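You operate a simulated robot arm through the tools that you are given. There is no shell and no other tool. Be economical: measure what you need, move in short steps, check, and stop when the job is done.

Carry out the task below with a simulated two-armed robot. There is one attempt and no reset: what you move stays moved.

TASK
Tack the label that matches the blue panel's size ticket onto the panel.
Fine: the panel lies on the tacker's table, the labels on the side table; one tack through label and panel; lay the panel back where it was.

It is judged by the outcome, as a careful person would: the job done as asked, and still so three seconds after it is handed in. It fails if anything else is knocked over, pushed out of place, dropped, spilled or broken.

THE ROBOT
Two 7-joint arms with two-finger parallel grippers on one trunk, on a base that drives. Base frame: it is fixed to the floor where the robot stands at the start and does not move with it; the origin is under the middle of the robot, x ahead of it, y to its left, z up; the surface under the hand at the start is at about z = 750. Lengths are in mm, angles in rad, forces in N, time in s.
The left shoulder is at the start at [50, 168, 1057], the right one opposite. With the tool pointing down near the work surface each hand reaches from about 200 to 660 mm from the robot's upright axis, wherever it stands, measured 20 degrees to its own side. Places, roughly: blue panel [-750, -2250, 750]; small dial on the tacker [-1200, -1800, 1200]; tacker light switch [-1000, -1700, 1200]; tacker stop button [-700, -1700, 1100]; tacker tension dial [-700, -1700, 1000]; tacker wiper switch [-900, -1700, 1200]. Payload 1.57 kg a hand.
Tool frame (each hand has its own): the origin (TCP) lies between the finger pads and is the grasp point; the fingertips stand 30 mm ahead of it; z points along the fingers, y is the line along which they close. Largest opening 80 mm; finger width 17, thickness 12; the body of the gripper, 40 by 82 mm, starts 80 mm behind the TCP.
Orientation is that of the tool frame in the base frame, as a unit quaternion [x, y, z, w]. With the fingers straight down and closing along the base's y, the tool's x points along the base's -x, its y along +y and its z along -z.

THE INTERFACE
- The arms move only by the tool servo_tool. It takes "left_plan", "right_plan" or both (then of equal length, played together; a hand with none holds still); each is a list of rows, each an object of numbers (a shift or turn left out is 0, a gripper value left out holds the last): "rx", "ry", "rz": the turn, a rotation vector about the base's x, y, z in rad; "dx", "dy", "dz": the shift along the base's x, y, z in m; "grip": the gripper command, from -1 (shut) to 1 (fully open), values between in proportion. In form: [{"rx": .., "ry": .., "rz": .., "dx": .., "dy": .., "dz": .., "grip": ..}, ...]. A call has 1 to 20 rows; each row shifts and turns the commanded pose from where the row before left it. A row lasts 0.2 s, in which the tool goes at most 50 mm and 0.15 rad; a call with a longer step from one row to the next is refused whole, and so is a gripper value outside its range. A pose out of reach is approached as far as the arm can. The call stops where the force on the tool passes 40 N (or 10 N more than at its start, if that is more) or the arm is blocked; 0.2 s more then pass. Each finger travels about 45 mm/s and halts on what it meets, pressing with about 33 N; the grip force reading is that of the motor and also rises with nothing between the fingers. The clock runs only during rows and for 0.2 s after the last one: add rows that do not move to give the fingers time. It gives the time, the measured TCP pose, the force on the tool (base axes), the opening and the grip force at its end, in the units of the frame above (readings bear some noise), with the torque about the TCP (base axes, N m) and any sound that the robot's microphone picked up.
- Cameras (640 x 400 px; columns grow to the right, rows downward): "scene" is now at [118.3, -22.5, 1250.7]; the picture's right is [-0.20, -0.98, 0.00], its down [-0.70, 0.15, -0.70] and it looks along [0.68, -0.14, -0.72] (base axes); focal length 264 px, centre (320, 200). "left" rides on the left gripper at [72, 7, -122] in its tool frame; the picture's right is [-0.09, 1.00, 0.00], its down [-0.84, -0.08, -0.54] and it looks along [-0.54, -0.05, 0.84] (tool axes); focal length 238 px, centre (320, 200). "right" rides on the right gripper at [72, -7, -122] in its tool frame; the picture's right is [0.09, 1.00, 0.00], its down [-0.84, 0.08, -0.54] and it looks along [-0.54, 0.05, 0.84] (tool axes); focal length 238 px, centre (320, 200). There is no depth. A picture from a camera that has moved, and an enlarged one, comes with that camera's place and axes in the base frame and with its lens. The place of the scene camera against the robot may be out by one fixed shift of up to 12 mm in any direction.
- grab_frame(camera): a new picture of that camera. No time passes.
- raise_lower(by): slides the trunk up (or, below 0, down) by that many mm; the arms and the scene camera ride with it, the base frame stays. It gives what a move gives, with no picture.
- drive_base(legs): drives the robot by 1 to 6 legs, each [ahead, left, turn to the left] in mm, mm and rad, along the robot's own axes; the way and the turn of a leg run together, so that a leg with both is an arc; at most 1500 mm and 3.142 rad a leg. The arms and the cameras ride along, it lands a little off, and it stops where it bumps. It gives what a move gives.
- head_to(pan, tilt): turns the head with the scene camera to pan (to the left, within 1.396 rad either way) and tilt (down, from -0.506 to 1.204), counted from straight ahead of the robot. It gives what a move gives.
- close_up(camera, box): a new picture of the part [left, top, right, bottom] of that camera's present view, enlarged. No time passes.
- hand_in(): hands the job in; it is judged then, once.

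Go step by step. Nothing tells you exact positions but the pictures and the camera data: compare them with the known pose of the tool, close in by small moves and look again before you grip or let go. The budget is 120 turns and 108 pictures, counting those below and the enlarged ones. Unless the task says otherwise, let go and move clear before handing in, and close with one line.

The tools are called after "Request:" as a command line: name --argument value ..., lists and objects as JSON in quotes. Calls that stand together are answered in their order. servo_tool: Moves the arms, as the interface text tells. Its arguments: {"type":"object","properties":{"left_plan":{"type":"array","items":{"type":"object","properties":{"rx":{"type":"number"},"ry":{"type":"number"},"rz":{"type":"number"},"dx":{"type":"number"},"dy":{"type":"number"},"dz":{"type":"number"},"grip":{"type":"number"}}}},"right_plan":{"type":"array","items":{"type":"object","properties":{"rx":{"type":"number"},"ry":{"type":"number"},"rz":{"type":"number"},"dx":{"type":"number"},"dy":{"type":"number"},"dz":{"type":"number"},"grip":{"type":"number"}}}}},"required":[]} The other tools are called the same way: raise_lower (by) slides the trunk up or down; drive_base (legs) drives the base; head_to (pan, tilt) turns the head that bears the scene camera; grab_frame (camera) takes a picture; close_up (camera, box) takes an enlarged picture of a part of a camera's view; hand_in () hands the job in.

At the start:

```text
time_s: 0.0
left_tool_pos: [402.9, 86.3, 988.9]
left_tcp_rot: [0.0, 1.0, 0.0, 0.0]
left_ft_force: [0.3, -0.1, -0.3]
left_ft_torque: [-0.02, 0.0, 0.03]
left_finger_gap: 80.2
left_grip_force: 0.0
right_tool_pos: [440.4, -302.3, 930.4]
right_tcp_rot: [0.0, 1.0, 0.0, -0.001]
right_ft_force: [-0.1, 0.0, 0.1]
right_ft_torque: [0.02, -0.03, 0.02]
right_finger_gap: 80.1
right_grip_force: 0.0
trunk travel left (down, up): [-225.0, 218.0]
robot x, y, heading: [-3.2, 3.1, -0.003]
head pan, tilt: [-0.206, 0.798]
```

scene: 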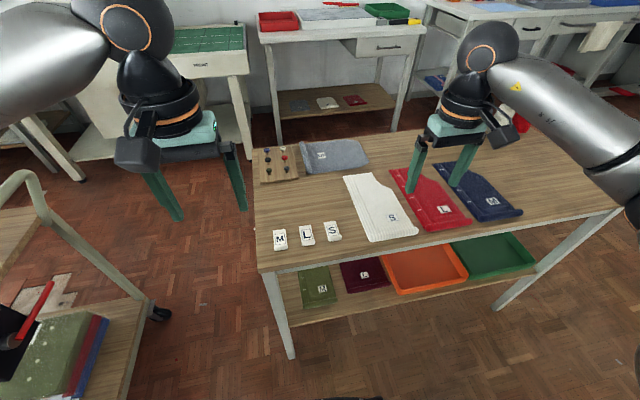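
right: 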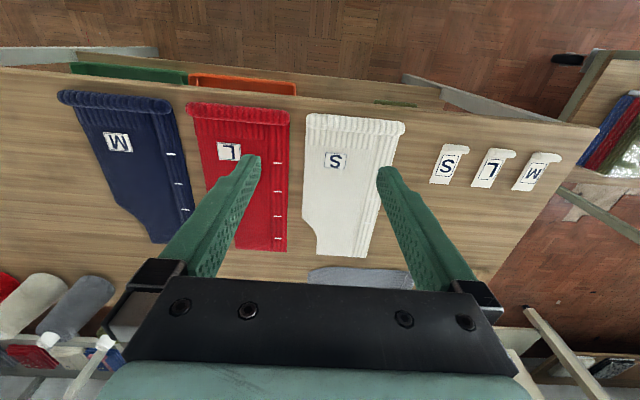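
left: 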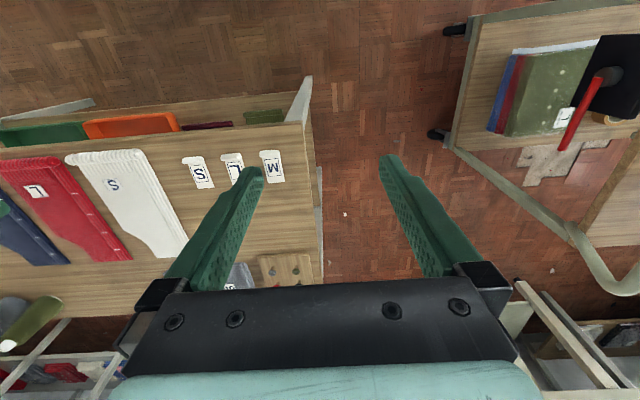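

I see a work table ahead with panels and loose labels M, L and S, but the blue panel at the tacker is behind me to the right. I'll look around before driving.

Request:
head_to --pan -1.396 --tilt 0.3

Request:
grab_frame --camera "scene"

```text
time_s: 1.4
left_tool_pos: [401.2, 86.1, 990.1]
left_tcp_rot: [0.0, 1.0, 0.0, -0.001]
left_ft_force: [0.8, -0.5, 0.3]
left_ft_torque: [-0.02, 0.01, 0.01]
left_finger_gap: 80.3
left_grip_force: 0.0
right_tool_pos: [440.8, -302.6, 931.1]
right_tcp_rot: [-0.001, 1.0, 0.0, 0.0]
right_ft_force: [0.8, -0.2, 0.1]
right_ft_torque: [-0.01, -0.02, -0.02]
right_finger_gap: 79.9
right_grip_force: 0.0
trunk travel left (down, up): [-225.0, 218.0]
robot x, y, heading: [4.0, -2.2, 0.004]
head pan, tilt: [-1.396, 0.3]
```

```text
104 pictures are left
camera scene: at [55.6, -97.9, 1295.0], right [-0.98, -0.17, 0.0], down [-0.05, 0.29, -0.96], along [0.17, -0.94, -0.3], focal length 264 px, centre (320, 200)
```

scene: 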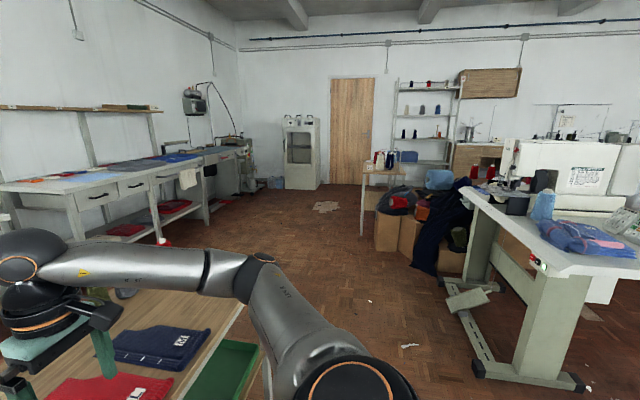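

The tacker is to the right rear. I'll turn in place to see the route.

Request:
drive_base --legs '[[0, 0, -0.9]]'

Request:
grab_frame --camera "scene"

```text
time_s: 4.1
left_tool_pos: [321.4, -257.5, 989.6]
left_tcp_rot: [0.428, 0.904, 0.0, 0.0]
left_ft_force: [0.8, 0.4, -0.3]
left_ft_torque: [0.0, 0.0, 0.01]
left_finger_gap: 80.3
left_grip_force: 0.0
right_tool_pos: [43.8, -532.1, 930.6]
right_tcp_rot: [0.429, 0.903, 0.001, -0.001]
right_ft_force: [-0.3, -0.7, 0.2]
right_ft_torque: [-0.03, -0.01, -0.04]
right_finger_gap: 79.9
right_grip_force: 0.0
trunk travel left (down, up): [-225.0, 218.0]
robot x, y, heading: [0.4, 0.1, -0.888]
head pan, tilt: [-1.396, 0.3]
```

```text
103 pictures are left
camera scene: at [-36.5, -107.7, 1295.0], right [-0.76, 0.65, 0.0], down [0.19, 0.22, -0.96], along [-0.62, -0.72, -0.3], focal length 264 px, centre (320, 200)
```

scene: 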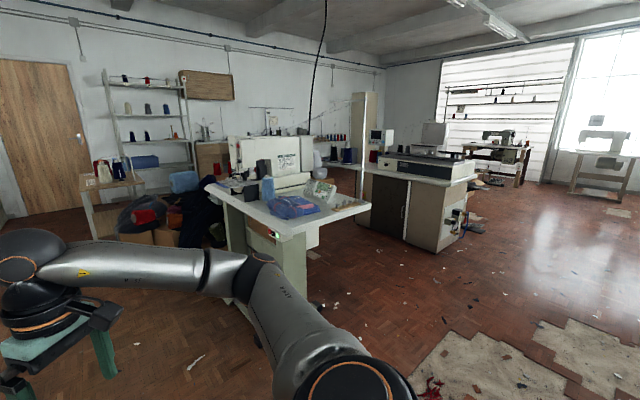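

Request:
close_up --camera "scene" --box '[70, 90, 390, 290]'

Request:
close_up --camera "scene" --box '[200, 110, 360, 250]'

```text
2.00 times, centred on (230, 190) of scene
camera zoom: at [-36.5, -107.7, 1295.0], right [-0.76, 0.65, 0.0], down [0.19, 0.22, -0.96], along [-0.62, -0.72, -0.3], focal length 527 px, centre (500, 220)
```

zoom: 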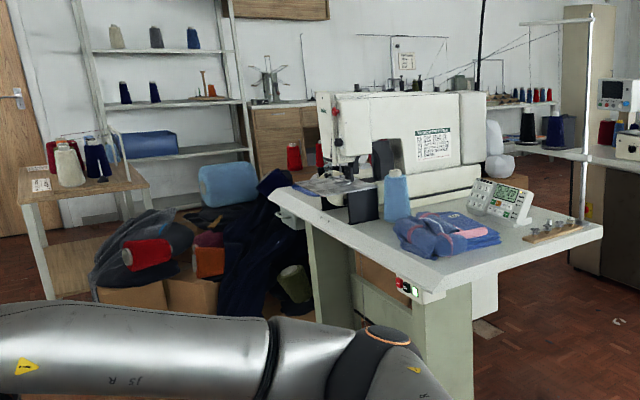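

```text
2.86 times, centred on (280, 180) of scene
camera zoom: at [-36.5, -107.7, 1295.0], right [-0.76, 0.65, 0.0], down [0.19, 0.22, -0.96], along [-0.62, -0.72, -0.3], focal length 753 px, centre (434, 257)
```

zoom: 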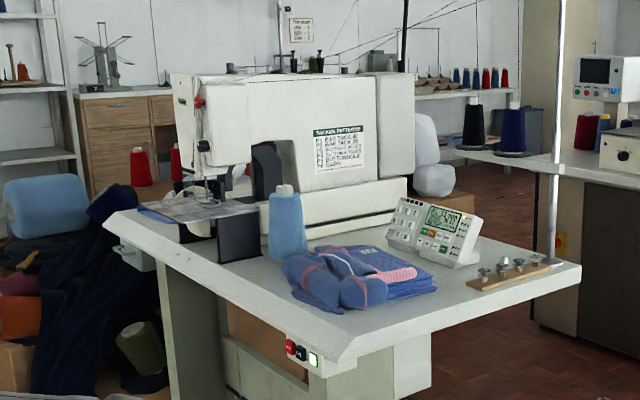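

The tacker's table runs along y with its front edge near x≈-680, so the operator stands at x≈-250 facing -x. I'll turn to face -x, sidestep along -y, then look again.

Request:
drive_base --legs '[[0, 0, -2.25], [0, 1300, 0]]'

Request:
head_to --pan 0.4 --tilt 0.5

Request:
grab_frame --camera "scene"

```text
time_s: 21.0
left_tool_pos: [-343.9, -1405.0, 990.5]
left_tcp_rot: [1.0, 0.017, 0.0, 0.0]
left_ft_force: [-0.8, 0.1, -1.1]
left_ft_torque: [0.0, -0.03, -0.02]
left_finger_gap: 80.2
left_grip_force: 0.2
right_tool_pos: [-395.1, -1019.0, 931.3]
right_tcp_rot: [1.0, 0.017, 0.0, 0.0]
right_ft_force: [-0.1, -0.1, -0.1]
right_ft_torque: [0.01, 0.01, -0.03]
right_finger_gap: 80.1
right_grip_force: 0.0
trunk travel left (down, up): [-225.0, 218.0]
robot x, y, heading: [56.9, -1305.6, -3.109]
head pan, tilt: [-1.396, 0.3]
```

```text
time_s: 22.8
left_tool_pos: [-343.6, -1405.3, 989.0]
left_tcp_rot: [1.0, 0.017, 0.001, 0.0]
left_ft_force: [-0.3, -0.5, 0.9]
left_ft_torque: [0.0, 0.05, -0.03]
left_finger_gap: 79.9
left_grip_force: 0.1
right_tool_pos: [-395.0, -1018.6, 931.2]
right_tcp_rot: [1.0, 0.017, 0.0, -0.001]
right_ft_force: [0.4, -0.5, -0.8]
right_ft_torque: [0.01, -0.05, -0.01]
right_finger_gap: 79.8
right_grip_force: 0.0
trunk travel left (down, up): [-225.0, 218.0]
robot x, y, heading: [56.5, -1304.1, -3.111]
head pan, tilt: [0.4, 0.499]
```

```text
100 pictures are left
camera scene: at [-68.2, -1351.6, 1276.6], right [-0.42, 0.91, 0.0], down [0.43, 0.2, -0.88], along [-0.8, -0.37, -0.48], focal length 264 px, centre (320, 200)
```

scene: 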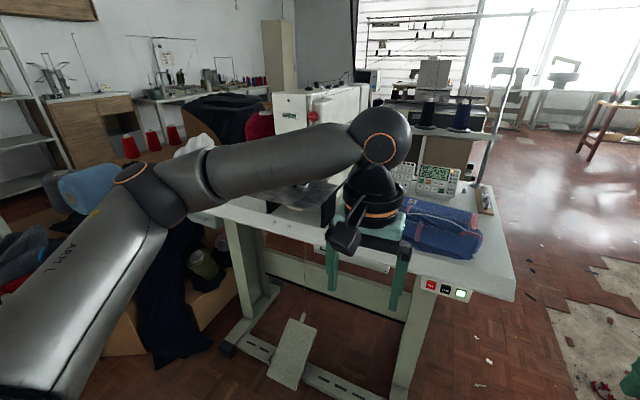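

Request:
drive_base --legs '[[0, 600, 0]]'

Request:
head_to --pan -0.1 --tilt 0.4

Request:
grab_frame --camera "scene"

```text
time_s: 28.6
left_tool_pos: [-325.9, -2008.2, 990.7]
left_tcp_rot: [1.0, 0.014, 0.0, 0.0]
left_ft_force: [0.2, 0.1, 0.1]
left_ft_torque: [0.01, 0.03, -0.02]
left_finger_gap: 79.8
left_grip_force: 0.1
right_tool_pos: [-374.8, -1621.8, 931.7]
right_tcp_rot: [1.0, 0.014, 0.0, 0.001]
right_ft_force: [0.2, 0.8, -0.4]
right_ft_torque: [0.01, 0.0, 0.03]
right_finger_gap: 80.0
right_grip_force: 0.0
trunk travel left (down, up): [-225.0, 218.0]
robot x, y, heading: [71.8, -1909.5, -3.11]
head pan, tilt: [0.4, 0.499]
```

```text
time_s: 29.5
left_tool_pos: [-327.0, -2008.7, 988.9]
left_tcp_rot: [1.0, 0.015, 0.001, 0.0]
left_ft_force: [0.7, 0.2, -0.8]
left_ft_torque: [-0.01, 0.0, 0.03]
left_finger_gap: 80.1
left_grip_force: 0.1
right_tool_pos: [-375.2, -1621.3, 932.1]
right_tcp_rot: [1.0, 0.014, 0.0, 0.0]
right_ft_force: [0.2, -0.2, -0.6]
right_ft_torque: [0.0, 0.0, -0.02]
right_finger_gap: 79.9
right_grip_force: 0.0
trunk travel left (down, up): [-225.0, 218.0]
robot x, y, heading: [78.5, -1911.2, -3.118]
head pan, tilt: [-0.099, 0.4]
```

```text
99 pictures are left
camera scene: at [-59.8, -1912.3, 1285.7], right [0.07, 1.0, 0.0], down [0.39, -0.03, -0.92], along [-0.92, 0.07, -0.39], focal length 264 px, centre (320, 200)
```

scene: 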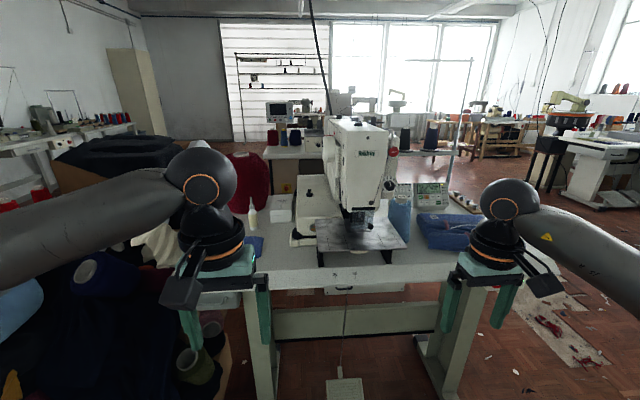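

Request:
close_up --camera "scene" --box '[230, 100, 480, 260]'

Request:
close_up --camera "scene" --box '[370, 170, 470, 230]'

Request:
close_up --camera "scene" --box '[310, 110, 410, 210]'

Request:
grab_frame --camera "left"

```text
2.50 times, centred on (355, 180) of scene
camera zoom: at [-59.8, -1912.3, 1285.7], right [0.07, 1.0, 0.0], down [0.39, -0.03, -0.92], along [-0.92, 0.07, -0.39], focal length 659 px, centre (232, 250)
```

zoom: 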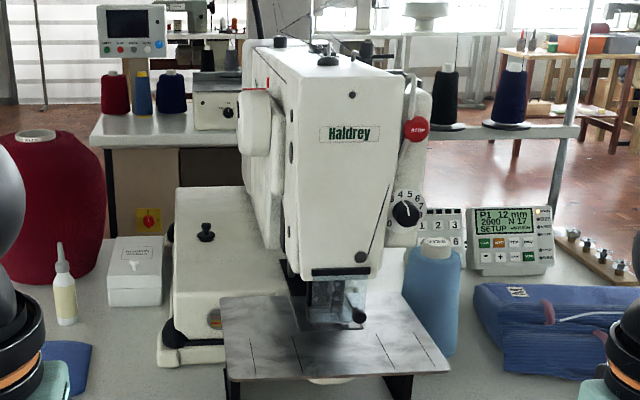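

```text
6.40 times, centred on (420, 200) of scene
camera zoom: at [-59.8, -1912.3, 1285.7], right [0.07, 1.0, 0.0], down [0.39, -0.03, -0.92], along [-0.92, 0.07, -0.39], focal length 1686 px, centre (-320, 200)
```

zoom: 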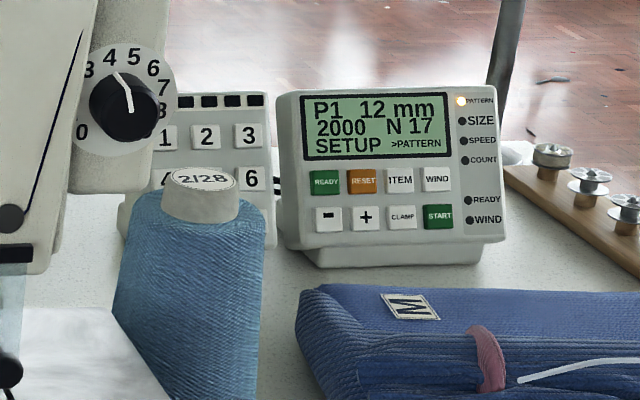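

```text
4.00 times, centred on (360, 160) of scene
camera zoom: at [-59.8, -1912.3, 1285.7], right [0.07, 1.0, 0.0], down [0.39, -0.03, -0.92], along [-0.92, 0.07, -0.39], focal length 1054 px, centre (160, 360)
```

zoom: 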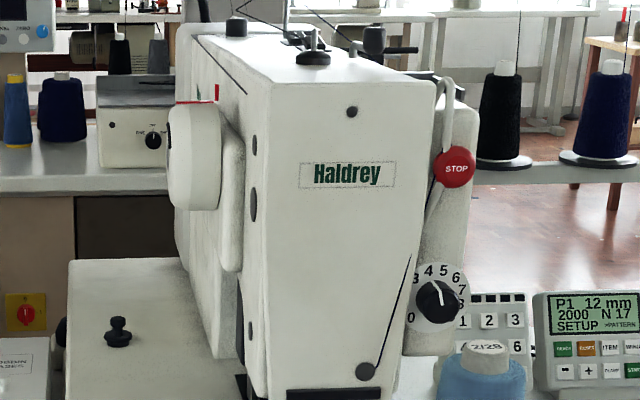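

```text
95 pictures are left
camera left: at [-253.6, -2012.9, 1110.8], right [-0.06, -1.0, 0.0], down [-0.84, 0.05, 0.54], along [-0.54, 0.04, -0.84], focal length 238 px, centre (320, 200)
```

left: 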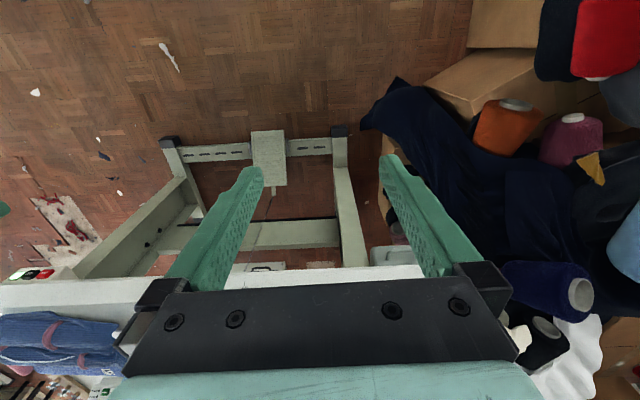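

The blue panel lies at the left of the tacker's table, and the control panel shows SETUP. Now I'll look for the side table to my left.

Request:
head_to --pan 1.39 --tilt 0.4

Request:
grab_frame --camera "scene"

Request:
head_to --pan 0.55 --tilt 0.5

Request:
grab_frame --camera "scene"

```text
time_s: 31.1
left_tool_pos: [-327.0, -2007.8, 989.5]
left_tcp_rot: [1.0, 0.014, 0.0, 0.0]
left_ft_force: [0.1, -0.4, 0.2]
left_ft_torque: [0.03, -0.04, 0.02]
left_finger_gap: 79.9
left_grip_force: 0.1
right_tool_pos: [-374.8, -1621.2, 931.1]
right_tcp_rot: [1.0, 0.013, 0.0, 0.0]
right_ft_force: [-0.7, 0.2, 0.3]
right_ft_torque: [-0.02, -0.05, 0.02]
right_finger_gap: 80.0
right_grip_force: 0.0
trunk travel left (down, up): [-225.0, 218.0]
robot x, y, heading: [70.9, -1914.4, -3.115]
head pan, tilt: [1.389, 0.4]
```

```text
94 pictures are left
camera scene: at [18.3, -2010.5, 1285.7], right [-0.99, 0.15, 0.0], down [0.06, 0.38, -0.92], along [-0.14, -0.91, -0.39], focal length 264 px, centre (320, 200)
```

scene: 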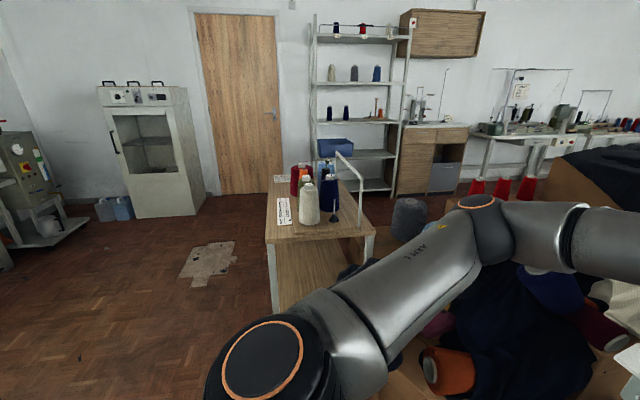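

```text
time_s: 32.3
left_tool_pos: [-326.6, -2008.7, 989.6]
left_tcp_rot: [1.0, 0.014, 0.0, 0.0]
left_ft_force: [-1.1, -0.1, 0.6]
left_ft_torque: [0.03, -0.02, -0.01]
left_finger_gap: 80.0
left_grip_force: 0.0
right_tool_pos: [-375.3, -1622.1, 931.0]
right_tcp_rot: [1.0, 0.014, -0.001, 0.0]
right_ft_force: [1.0, -0.5, 0.0]
right_ft_torque: [-0.01, -0.02, -0.03]
right_finger_gap: 79.6
right_grip_force: 0.0
trunk travel left (down, up): [-225.0, 218.0]
robot x, y, heading: [75.4, -1913.5, -3.112]
head pan, tilt: [0.55, 0.499]
```

```text
93 pictures are left
camera scene: at [-43.6, -1968.6, 1276.6], right [-0.55, 0.84, 0.0], down [0.4, 0.26, -0.88], along [-0.74, -0.48, -0.48], focal length 264 px, centre (320, 200)
```

scene: 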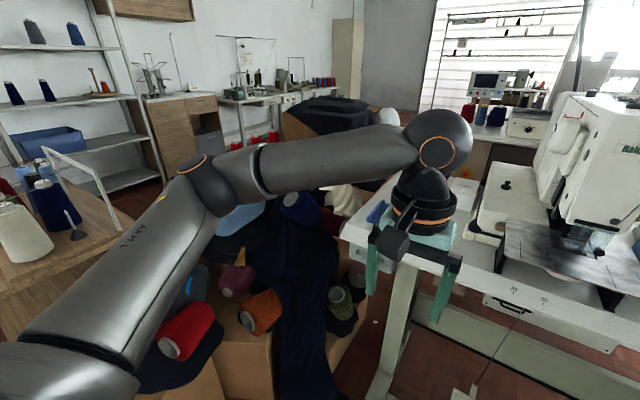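

Request:
head_to --pan 1.39 --tilt 0.4

Request:
close_up --camera "scene" --box '[255, 150, 385, 250]'

Request:
drive_base --legs '[[240, 0, 0]]'

Request:
head_to --pan -0.1 --tilt 0.7

Request:
grab_frame --camera "left"

Request:
grab_frame --camera "scene"

```text
time_s: 33.4
left_tool_pos: [-326.9, -2007.7, 989.5]
left_tcp_rot: [1.0, 0.014, 0.0, -0.001]
left_ft_force: [-0.8, -0.4, 0.2]
left_ft_torque: [0.0, 0.02, 0.02]
left_finger_gap: 80.1
left_grip_force: 0.0
right_tool_pos: [-376.7, -1620.3, 931.7]
right_tcp_rot: [1.0, 0.013, 0.0, 0.001]
right_ft_force: [0.2, -0.1, 0.0]
right_ft_torque: [0.03, -0.01, -0.01]
right_finger_gap: 79.9
right_grip_force: 0.1
trunk travel left (down, up): [-225.0, 218.0]
robot x, y, heading: [73.1, -1910.9, -3.113]
head pan, tilt: [1.389, 0.4]
```

```text
4.00 times, centred on (320, 200) of scene
camera zoom: at [18.3, -2010.5, 1285.7], right [-0.99, 0.15, 0.0], down [0.06, 0.38, -0.92], along [-0.14, -0.91, -0.39], focal length 1054 px, centre (320, 200)
```

zoom: 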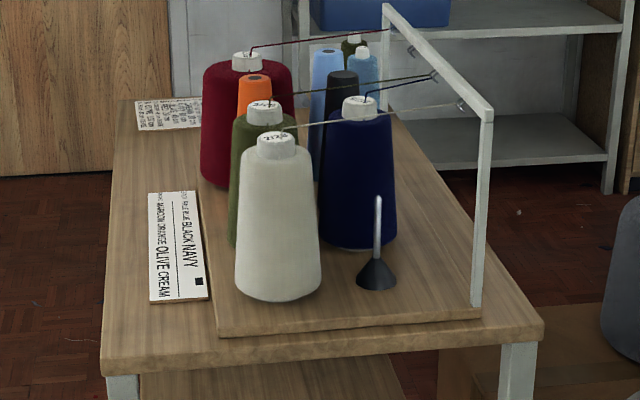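

```text
time_s: 35.2
left_tool_pos: [-565.0, -2016.0, 989.0]
left_tcp_rot: [1.0, 0.015, 0.0, 0.0]
left_ft_force: [0.2, 0.0, 0.1]
left_ft_torque: [0.01, 0.05, -0.01]
left_finger_gap: 80.1
left_grip_force: 0.0
right_tool_pos: [-616.5, -1629.5, 930.2]
right_tcp_rot: [1.0, 0.015, -0.001, 0.0]
right_ft_force: [0.3, 0.5, -0.5]
right_ft_torque: [-0.01, 0.04, 0.01]
right_finger_gap: 80.0
right_grip_force: 0.0
trunk travel left (down, up): [-225.0, 218.0]
robot x, y, heading: [-167.4, -1920.2, -3.105]
head pan, tilt: [1.389, 0.4]
```

```text
time_s: 36.8
left_tool_pos: [-565.1, -2017.5, 989.5]
left_tcp_rot: [1.0, 0.016, 0.0, 0.0]
left_ft_force: [-0.2, 1.0, 0.3]
left_ft_torque: [0.0, 0.0, 0.02]
left_finger_gap: 80.0
left_grip_force: 0.0
right_tool_pos: [-617.6, -1629.0, 930.9]
right_tcp_rot: [1.0, 0.015, 0.0, 0.0]
right_ft_force: [0.0, 0.1, 0.4]
right_ft_torque: [0.0, -0.01, -0.01]
right_finger_gap: 79.7
right_grip_force: 0.2
trunk travel left (down, up): [-225.0, 218.0]
robot x, y, heading: [-166.8, -1917.6, -3.114]
head pan, tilt: [-0.099, 0.7]
```

```text
91 pictures are left
camera left: at [-493.4, -2020.8, 1110.8], right [-0.06, -1.0, 0.0], down [-0.84, 0.05, 0.54], along [-0.54, 0.03, -0.84], focal length 238 px, centre (320, 200)
```

left: 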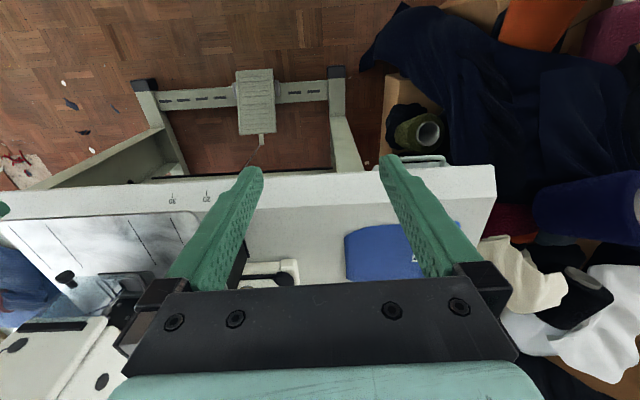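

```text
90 pictures are left
camera scene: at [-292.3, -1920.1, 1258.9], right [0.07, 1.0, 0.0], down [0.64, -0.04, -0.77], along [-0.76, 0.05, -0.64], focal length 264 px, centre (320, 200)
```

scene: 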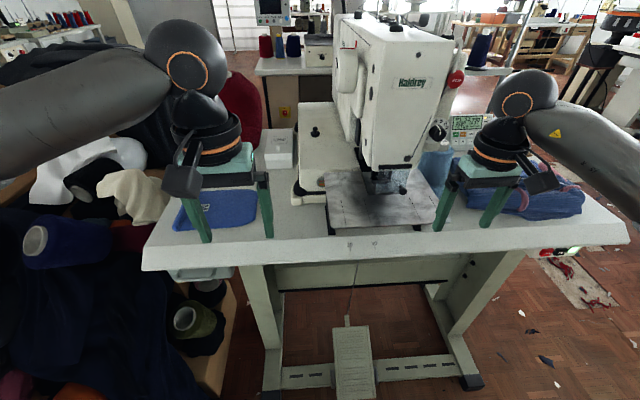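

Request:
close_up --camera "scene" --box '[165, 180, 275, 240]'

Request:
close_up --camera "left" --box '[330, 200, 490, 300]'

Request:
close_up --camera "scene" --box '[315, 130, 455, 260]'

```text
5.82 times, centred on (220, 210) of scene
camera zoom: at [-292.3, -1920.1, 1258.9], right [0.07, 1.0, 0.0], down [0.64, -0.04, -0.77], along [-0.76, 0.05, -0.64], focal length 1533 px, centre (902, 142)
```

zoom: 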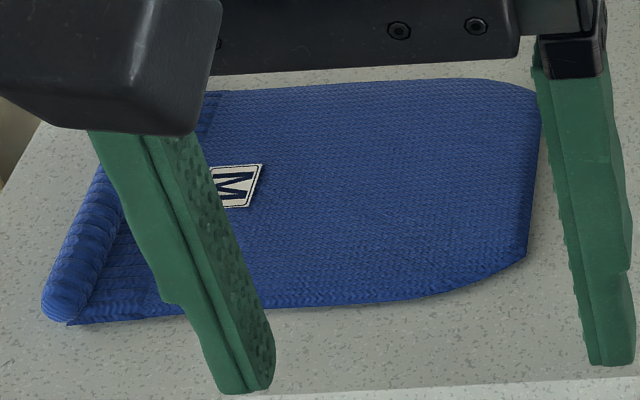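

```text
4.00 times, centred on (410, 250) of left
camera zoom: at [-493.4, -2020.8, 1110.8], right [-0.06, -1.0, 0.0], down [-0.84, 0.05, 0.54], along [-0.54, 0.03, -0.84], focal length 953 px, centre (-40, 0)
```

zoom: 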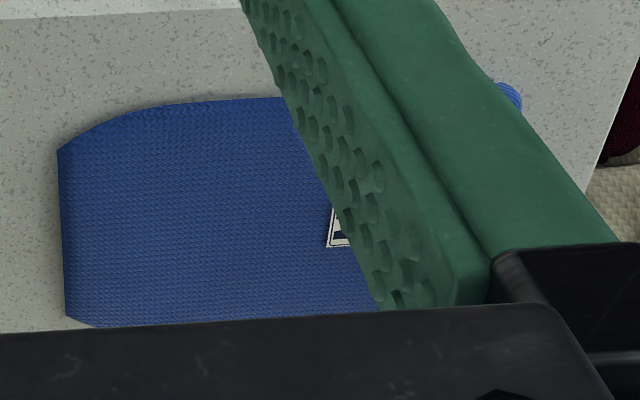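

```text
3.08 times, centred on (385, 195) of scene
camera zoom: at [-292.3, -1920.1, 1258.9], right [0.07, 1.0, 0.0], down [0.64, -0.04, -0.77], along [-0.76, 0.05, -0.64], focal length 811 px, centre (120, 215)
```

zoom: 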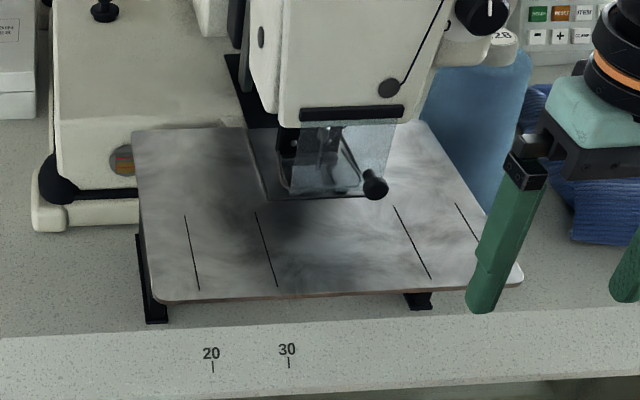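

The panel's ticket reads M. I'll drive back towards the labels and read the machine's pattern plate on the way.

Request:
drive_base --legs '[[-250, 0, 0], [0, -1000, 0]]'

Request:
head_to --pan 0.7 --tilt 0.2

Request:
grab_frame --camera "scene"

```text
time_s: 47.3
left_tool_pos: [-354.6, -1021.1, 991.1]
left_tcp_rot: [1.0, 0.028, 0.0, 0.0]
left_ft_force: [0.0, 0.8, -0.3]
left_ft_torque: [-0.01, -0.01, -0.03]
left_finger_gap: 80.0
left_grip_force: 0.0
right_tool_pos: [-414.2, -636.6, 931.8]
right_tcp_rot: [1.0, 0.027, -0.001, 0.0]
right_ft_force: [1.2, 0.9, 0.7]
right_ft_torque: [0.05, 0.01, -0.01]
right_finger_gap: 79.9
right_grip_force: 0.0
trunk travel left (down, up): [-225.0, 218.0]
robot x, y, heading: [40.6, -912.5, -3.088]
head pan, tilt: [-0.099, 0.7]
```

```text
time_s: 48.4
left_tool_pos: [-353.6, -1021.8, 990.2]
left_tcp_rot: [1.0, 0.027, 0.0, 0.0]
left_ft_force: [-0.5, 0.7, 0.6]
left_ft_torque: [-0.01, -0.05, -0.02]
left_finger_gap: 80.1
left_grip_force: 0.1
right_tool_pos: [-413.5, -635.8, 931.0]
right_tcp_rot: [1.0, 0.027, 0.001, 0.0]
right_ft_force: [0.0, -0.2, -0.5]
right_ft_torque: [-0.01, -0.01, 0.0]
right_finger_gap: 79.9
right_grip_force: 0.1
trunk travel left (down, up): [-225.0, 218.0]
robot x, y, heading: [42.7, -914.3, -3.088]
head pan, tilt: [0.7, 0.201]
```

```text
86 pictures are left
camera scene: at [-66.2, -986.3, 1304.2], right [-0.68, 0.73, 0.0], down [0.15, 0.14, -0.98], along [-0.71, -0.67, -0.2], focal length 264 px, centre (320, 200)
```

scene: 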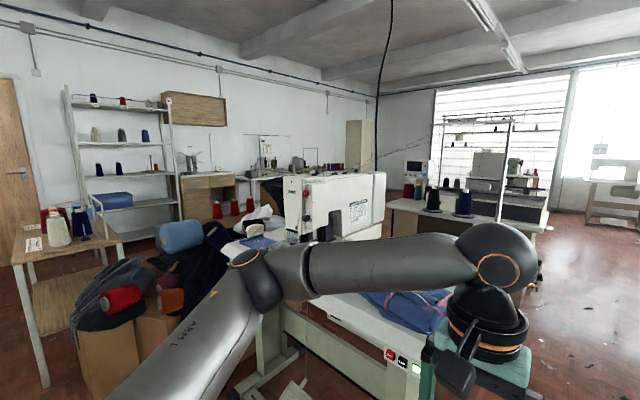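

Request:
close_up --camera "scene" --box '[340, 190, 380, 230]'

Request:
drive_base --legs '[[0, -1000, 0]]'

Request:
grab_frame --camera "right"

```text
10.00 times, centred on (360, 210) of scene
camera zoom: at [-66.2, -986.3, 1304.2], right [-0.68, 0.73, 0.0], down [0.15, 0.14, -0.98], along [-0.71, -0.67, -0.2], focal length 2635 px, centre (-80, 100)
```

zoom: 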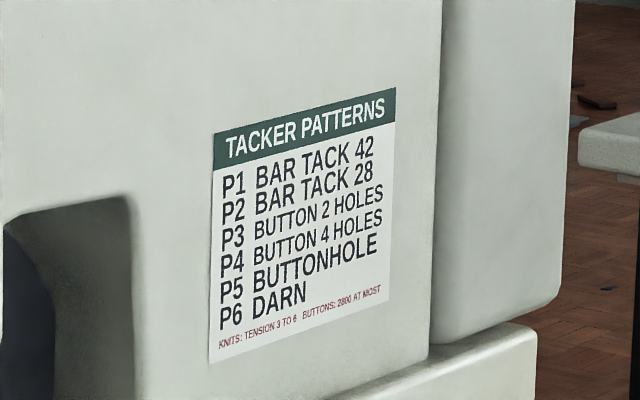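

```text
time_s: 57.7
left_tool_pos: [-400.6, 6.2, 989.7]
left_tcp_rot: [1.0, 0.016, 0.0, 0.0]
left_ft_force: [-0.1, -0.3, -0.8]
left_ft_torque: [-0.02, -0.01, -0.02]
left_finger_gap: 80.1
left_grip_force: 0.1
right_tool_pos: [-449.8, 392.9, 931.2]
right_tcp_rot: [1.0, 0.014, 0.0, 0.0]
right_ft_force: [0.9, 0.1, 0.1]
right_ft_torque: [-0.01, 0.01, 0.01]
right_finger_gap: 80.3
right_grip_force: 0.0
trunk travel left (down, up): [-225.0, 218.0]
robot x, y, heading: [1.1, 103.0, -3.111]
head pan, tilt: [0.7, 0.201]
```

```text
84 pictures are left
camera right: at [-377.9, 400.8, 1052.3], right [0.12, -0.99, 0.0], down [-0.83, -0.1, 0.54], along [-0.54, -0.07, -0.84], focal length 238 px, centre (320, 200)
```

right: 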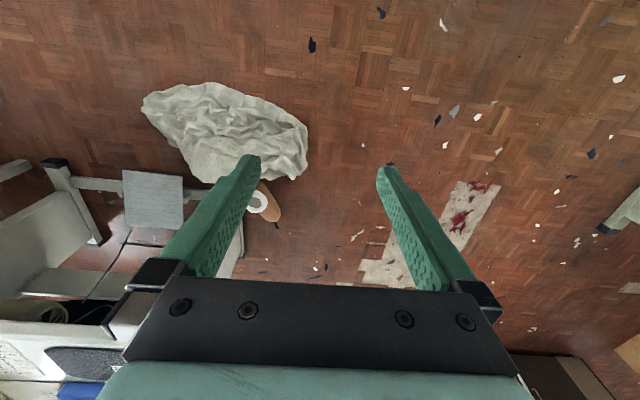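

The plate says P1/P2 are bar tacks, and knits need tension 3–6. The dial reads about 4.5, so that's already fine. Next I'll turn back to the label table.

Request:
drive_base --legs '[[0, 0, 3.111]]'

Request:
head_to --pan 0.2 --tilt 0.9

Request:
grab_frame --camera "scene"

Request:
grab_frame --camera "left"

```text
time_s: 65.4
left_tool_pos: [401.0, 189.5, 988.8]
left_tcp_rot: [0.0, 1.0, 0.0, -0.001]
left_ft_force: [0.5, -2.0, 0.5]
left_ft_torque: [-0.04, 0.01, -0.01]
left_finger_gap: 80.0
left_grip_force: 0.0
right_tool_pos: [439.9, -198.7, 930.0]
right_tcp_rot: [0.0, 1.0, 0.0, 0.0]
right_ft_force: [0.4, 0.0, -0.4]
right_ft_torque: [0.0, 0.03, -0.01]
right_finger_gap: 80.0
right_grip_force: 0.0
trunk travel left (down, up): [-225.0, 218.0]
robot x, y, heading: [-0.6, 106.4, 0.005]
head pan, tilt: [0.7, 0.201]
```

```text
time_s: 66.5
left_tool_pos: [401.3, 188.7, 988.6]
left_tcp_rot: [-0.001, 1.0, 0.0, 0.0]
left_ft_force: [0.4, -0.7, 0.0]
left_ft_torque: [0.0, -0.01, 0.0]
left_finger_gap: 80.0
left_grip_force: 0.0
right_tool_pos: [440.4, -199.9, 932.1]
right_tcp_rot: [0.0, 1.0, 0.001, 0.0]
right_ft_force: [0.2, -0.6, 0.1]
right_ft_torque: [0.01, -0.04, 0.0]
right_finger_gap: 79.9
right_grip_force: 0.1
trunk travel left (down, up): [-225.0, 218.0]
robot x, y, heading: [0.8, 102.9, 0.003]
head pan, tilt: [0.201, 0.901]
```

```text
83 pictures are left
camera scene: at [112.8, 112.9, 1242.8], right [0.2, -0.98, 0.0], down [-0.77, -0.16, -0.62], along [0.61, 0.12, -0.78], focal length 264 px, centre (320, 200)
```

scene: 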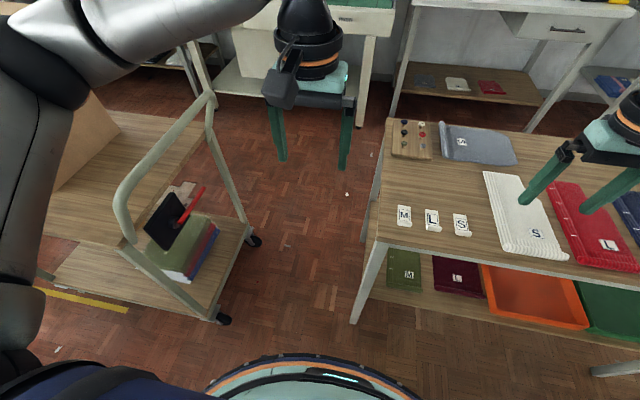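

```text
82 pictures are left
camera left: at [329.8, 196.2, 1110.8], right [0.09, 1.0, 0.0], down [0.84, -0.08, 0.54], along [0.54, -0.05, -0.84], focal length 238 px, centre (320, 200)
```

left: 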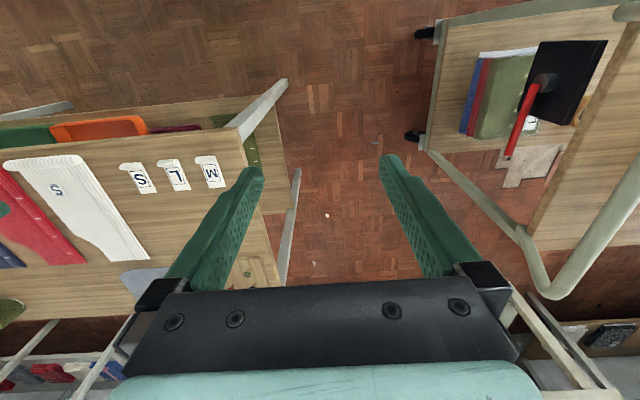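

Request:
close_up --camera "scene" --box '[380, 190, 490, 250]'

Request:
close_up --camera "left" --box '[110, 140, 240, 210]'

```text
5.82 times, centred on (435, 220) of scene
camera zoom: at [112.8, 112.9, 1242.8], right [0.2, -0.98, 0.0], down [-0.77, -0.16, -0.62], along [0.61, 0.12, -0.78], focal length 1533 px, centre (-349, 84)
```

zoom: 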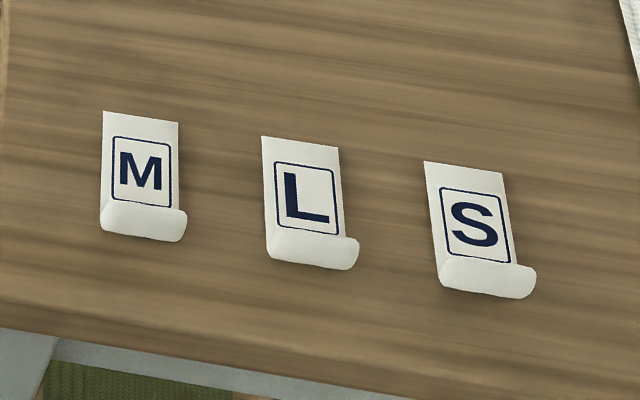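

```text
4.92 times, centred on (175, 175) of left
camera zoom: at [329.8, 196.2, 1110.8], right [0.09, 1.0, 0.0], down [0.84, -0.08, 0.54], along [0.54, -0.05, -0.84], focal length 1173 px, centre (1034, 323)
```

zoom: 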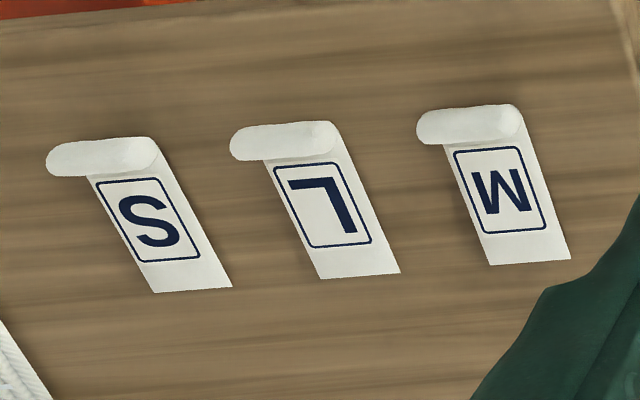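

Label M's roll is around (466,-9) with its flat end pointing away from me. I'll use the right hand, tilted forward and closing along y on the roll's ends, since that pose can also reach in under the machine head later.

Request:
servo_tool --right_plan '[{"ry": -0.15, "dy": 0.025, "grip": 0.15}, {"ry": -0.15, "dy": 0.025}, {"ry": -0.15, "dy": 0.03}, {"ry": -0.15, "dy": 0.03}, {"ry": -0.15, "dy": 0.03, "dx": -0.02}, {"ry": -0.15, "dy": 0.03, "dx": -0.02}, {"dy": 0.02, "dz": -0.03}, {}]'

Request:
grab_frame --camera "right"

Request:
grab_frame --camera "scene"

```text
time_s: 68.2
left_tool_pos: [401.3, 188.9, 990.5]
left_tcp_rot: [0.0, 1.0, 0.0, 0.0]
left_ft_force: [0.0, 0.1, 0.5]
left_ft_torque: [-0.02, -0.02, 0.0]
left_finger_gap: 80.0
left_grip_force: 0.1
right_tool_pos: [406.4, -6.8, 898.8]
right_tcp_rot: [0.0, 0.9, 0.0, 0.436]
right_ft_force: [0.3, -1.2, 0.0]
right_ft_torque: [-0.04, 0.03, 0.02]
right_finger_gap: 45.9
right_grip_force: 0.1
right hand out of reach, approached as far as the arm can: row 6
trunk travel left (down, up): [-225.0, 218.0]
robot x, y, heading: [1.8, 100.6, -0.004]
head pan, tilt: [0.201, 0.901]
```

```text
79 pictures are left
camera right: at [266.6, -14.4, 918.4], right [-0.06, 1.0, -0.07], down [0.09, 0.08, 0.99], along [0.99, 0.05, -0.1], focal length 238 px, centre (320, 200)
```

right: 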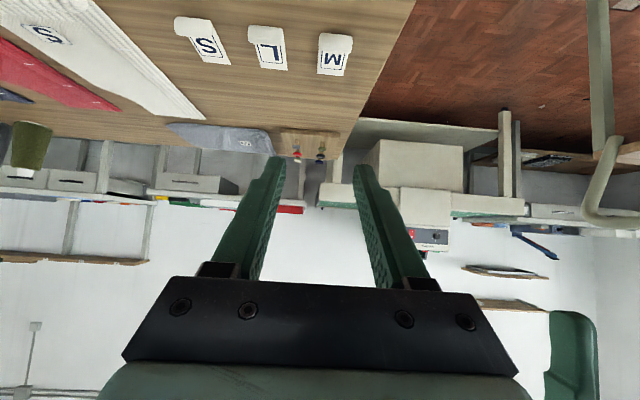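

```text
78 pictures are left
camera scene: at [112.8, 112.8, 1242.7], right [0.2, -0.98, 0.0], down [-0.77, -0.16, -0.62], along [0.61, 0.12, -0.78], focal length 264 px, centre (320, 200)
```

scene: 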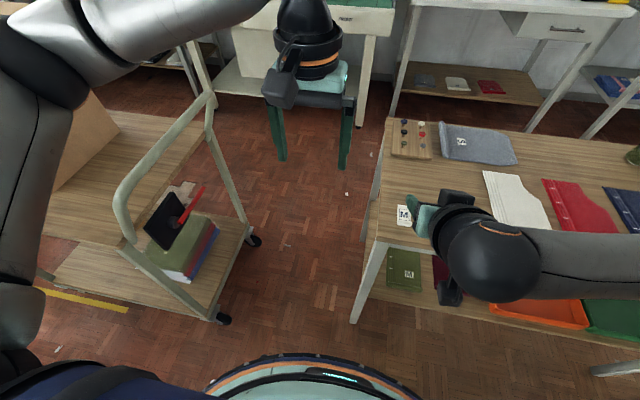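

The roll centre is about (465, 0, 755). The camera hangs under the wrist when the hand is tilted, so I'll change plan: the left hand picks the label vertically and lays it on the panel in the open, then the panel carries it in. First I'll move the right hand aside.

Request:
servo_tool --right_plan '[{"ry": 0.15, "dy": -0.03, "dz": 0.03, "grip": 1}, {"ry": 0.15, "dy": -0.04}, {"ry": 0.15, "dy": -0.04}, {"ry": 0.15, "dy": -0.04}, {"ry": 0.15, "dy": -0.04}, {"ry": 0.15, "dy": -0.04}, {"dy": -0.02}]'

Request:
servo_tool --left_plan '[{"dy": -0.04, "grip": 0.15}, {"dy": -0.04, "dz": -0.03}, {"dy": -0.04, "dz": -0.03}, {"dy": -0.04, "dz": -0.03, "dx": 0.02}, {"dy": -0.029, "dz": -0.03, "dx": 0.04}, {"dz": -0.03, "dx": 0.003}, {}]'

Request:
grab_frame --camera "left"

```text
time_s: 69.8
left_tool_pos: [400.3, 188.9, 989.4]
left_tcp_rot: [0.0, 1.0, 0.0, 0.001]
left_ft_force: [0.7, 0.6, 0.4]
left_ft_torque: [0.02, 0.03, 0.02]
left_finger_gap: 79.9
left_grip_force: 0.0
right_tool_pos: [408.0, -257.4, 930.2]
right_tcp_rot: [0.0, 1.0, 0.001, 0.0]
right_ft_force: [-0.9, 0.2, 0.3]
right_ft_torque: [0.0, 0.0, -0.03]
right_finger_gap: 80.1
right_grip_force: 0.1
trunk travel left (down, up): [-225.0, 218.0]
robot x, y, heading: [1.1, 101.9, 0.001]
head pan, tilt: [0.201, 0.901]
```

```text
refused: row 4 steps farther than a row can; nothing moved
```

```text
77 pictures are left
camera left: at [329.8, 196.1, 1110.8], right [0.09, 1.0, 0.0], down [0.84, -0.08, 0.54], along [0.54, -0.05, -0.84], focal length 238 px, centre (320, 200)
```

left: 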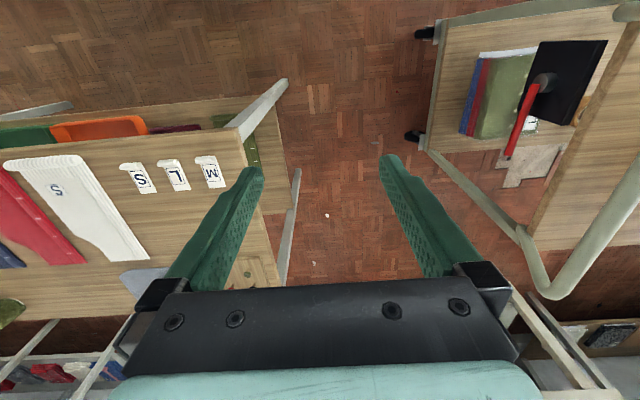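

Request:
servo_tool --left_plan '[{"dy": -0.04, "grip": 0.15}, {"dy": -0.035, "dz": -0.02}, {"dy": -0.035, "dz": -0.02, "dx": 0.01}, {"dy": -0.035, "dz": -0.02, "dx": 0.015}, {"dy": -0.035, "dz": -0.02, "dx": 0.02}, {"dy": -0.01, "dz": -0.04, "dx": 0.02}, {"dz": -0.04}, {"dz": -0.018}, {}]'

Request:
grab_frame --camera "left"

Request:
close_up --camera "scene" --box '[360, 150, 500, 250]'

```text
time_s: 71.8
left_tool_pos: [465.7, 1.7, 811.5]
left_tcp_rot: [0.0, 1.0, 0.001, 0.0]
left_ft_force: [-0.7, 0.0, -0.1]
left_ft_torque: [0.03, -0.03, 0.04]
left_finger_gap: 45.7
left_grip_force: 0.0
right_tool_pos: [408.0, -255.5, 930.1]
right_tcp_rot: [-0.001, 1.0, 0.0, 0.0]
right_ft_force: [0.0, 0.8, 0.0]
right_ft_torque: [0.0, 0.0, -0.03]
right_finger_gap: 79.8
right_grip_force: 0.0
trunk travel left (down, up): [-225.0, 218.0]
robot x, y, heading: [-0.3, 101.5, 0.001]
head pan, tilt: [0.201, 0.901]
```

```text
76 pictures are left
camera left: at [393.5, 7.2, 933.2], right [0.09, 1.0, 0.0], down [0.84, -0.08, 0.54], along [0.54, -0.05, -0.84], focal length 238 px, centre (320, 200)
```

left: 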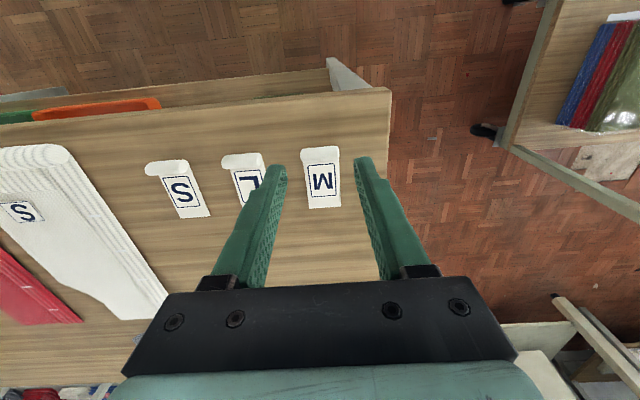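

```text
4.00 times, centred on (430, 200) of scene
camera zoom: at [112.7, 112.8, 1242.7], right [0.2, -0.98, 0.0], down [-0.77, -0.16, -0.62], along [0.61, 0.12, -0.78], focal length 1054 px, centre (-120, 200)
```

zoom: 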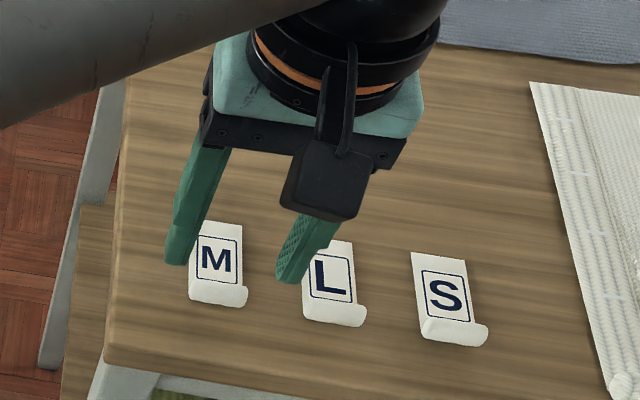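

Aligned above the roll; I'll descend and grip.

Request:
servo_tool --left_plan '[{"dz": -0.01, "grip": 0.05}, {"dz": -0.01}, {"dz": -0.008}, {}, {"grip": -1}, {"grip": -1}, {}, {}]'

Request:
grab_frame --camera "left"

```text
time_s: 73.7
left_tool_pos: [465.5, -0.0, 784.5]
left_tcp_rot: [0.0, 1.0, 0.0, 0.0]
left_ft_force: [-0.1, -0.5, -0.6]
left_ft_torque: [-0.01, 0.01, -0.01]
left_finger_gap: 25.4
left_grip_force: 33.1
right_tool_pos: [407.8, -256.9, 931.0]
right_tcp_rot: [0.0, 1.0, 0.0, 0.001]
right_ft_force: [0.1, -0.4, 0.5]
right_ft_torque: [0.01, 0.0, 0.01]
right_finger_gap: 79.8
right_grip_force: 0.0
trunk travel left (down, up): [-225.0, 218.0]
robot x, y, heading: [-3.2, 105.5, -0.002]
head pan, tilt: [0.201, 0.901]
```

```text
74 pictures are left
camera left: at [393.6, 6.4, 904.8], right [0.09, 1.0, 0.0], down [0.84, -0.08, 0.54], along [0.54, -0.05, -0.84], focal length 238 px, centre (320, 200)
```

left: 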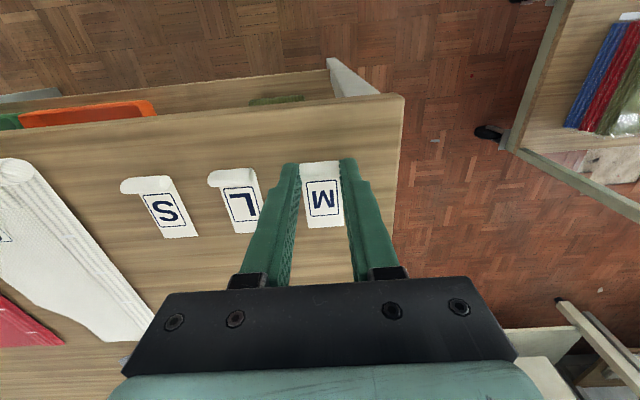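

Request:
servo_tool --left_plan '[{"dz": 0.02}, {"dz": 0.03}, {"dz": 0.04}, {"dz": 0.04}, {"dz": 0.04, "dy": 0.03}, {"dy": 0.04, "dx": -0.02}, {"dy": 0.04, "dx": -0.02}, {}]'

Request:
grab_frame --camera "left"

Request:
grab_frame --camera "scene"

```text
time_s: 75.5
left_tool_pos: [425.3, 108.3, 952.6]
left_tcp_rot: [-0.001, 1.0, 0.0, 0.0]
left_ft_force: [-0.5, 0.3, 1.1]
left_ft_torque: [-0.02, 0.03, -0.01]
left_finger_gap: 25.2
left_grip_force: 32.9
right_tool_pos: [408.0, -256.6, 930.9]
right_tcp_rot: [-0.001, 1.0, 0.0, 0.0]
right_ft_force: [0.0, -0.1, -0.2]
right_ft_torque: [-0.02, 0.01, 0.02]
right_finger_gap: 80.1
right_grip_force: 0.0
trunk travel left (down, up): [-225.0, 218.0]
robot x, y, heading: [1.3, 102.6, -0.0]
head pan, tilt: [0.201, 0.901]
```

```text
73 pictures are left
camera left: at [354.9, 115.3, 1074.8], right [0.09, 1.0, 0.0], down [0.84, -0.08, 0.54], along [0.54, -0.05, -0.84], focal length 238 px, centre (320, 200)
```

left: 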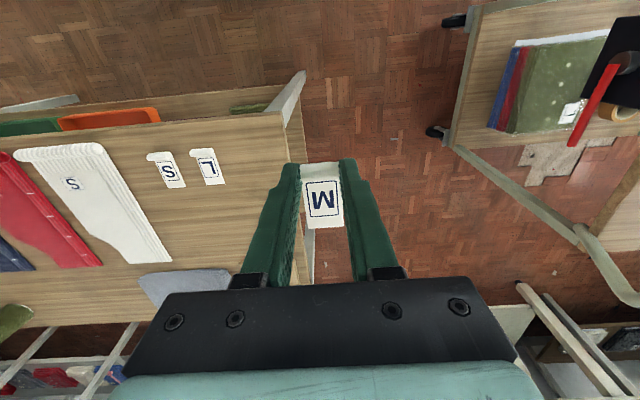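

```text
72 pictures are left
camera scene: at [112.7, 112.8, 1242.7], right [0.2, -0.98, 0.0], down [-0.77, -0.16, -0.62], along [0.61, 0.12, -0.78], focal length 264 px, centre (320, 200)
```

scene: 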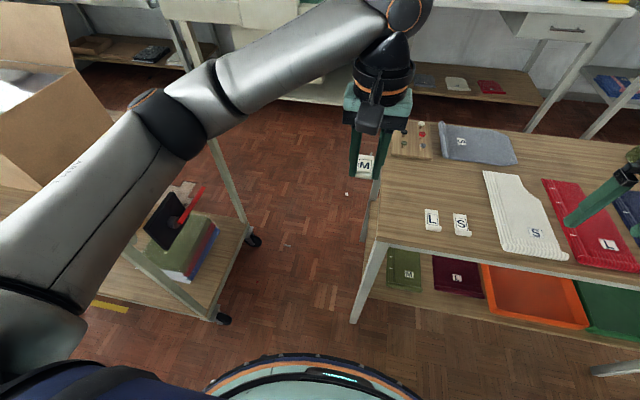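

Label M is held firmly and level. Now I'll drive back to the tacker.

Request:
drive_base --legs '[[0, 0, -3.12], [0, 1050, 0], [0, 1050, 0]]'

```text
time_s: 101.5
left_tool_pos: [-386.9, -2011.9, 954.7]
left_tcp_rot: [1.0, 0.012, 0.001, 0.0]
left_ft_force: [0.2, 0.1, -0.1]
left_ft_torque: [0.01, -0.03, 0.01]
left_finger_gap: 25.1
left_grip_force: 33.0
right_tool_pos: [-378.1, -1648.3, 930.6]
right_tcp_rot: [1.0, 0.011, 0.0, 0.0]
right_ft_force: [0.1, -1.0, 0.0]
right_ft_torque: [0.02, -0.02, 0.03]
right_finger_gap: 80.1
right_grip_force: 0.1
trunk travel left (down, up): [-225.0, 218.0]
robot x, y, heading: [39.6, -2000.3, -3.12]
head pan, tilt: [0.201, 0.901]
```

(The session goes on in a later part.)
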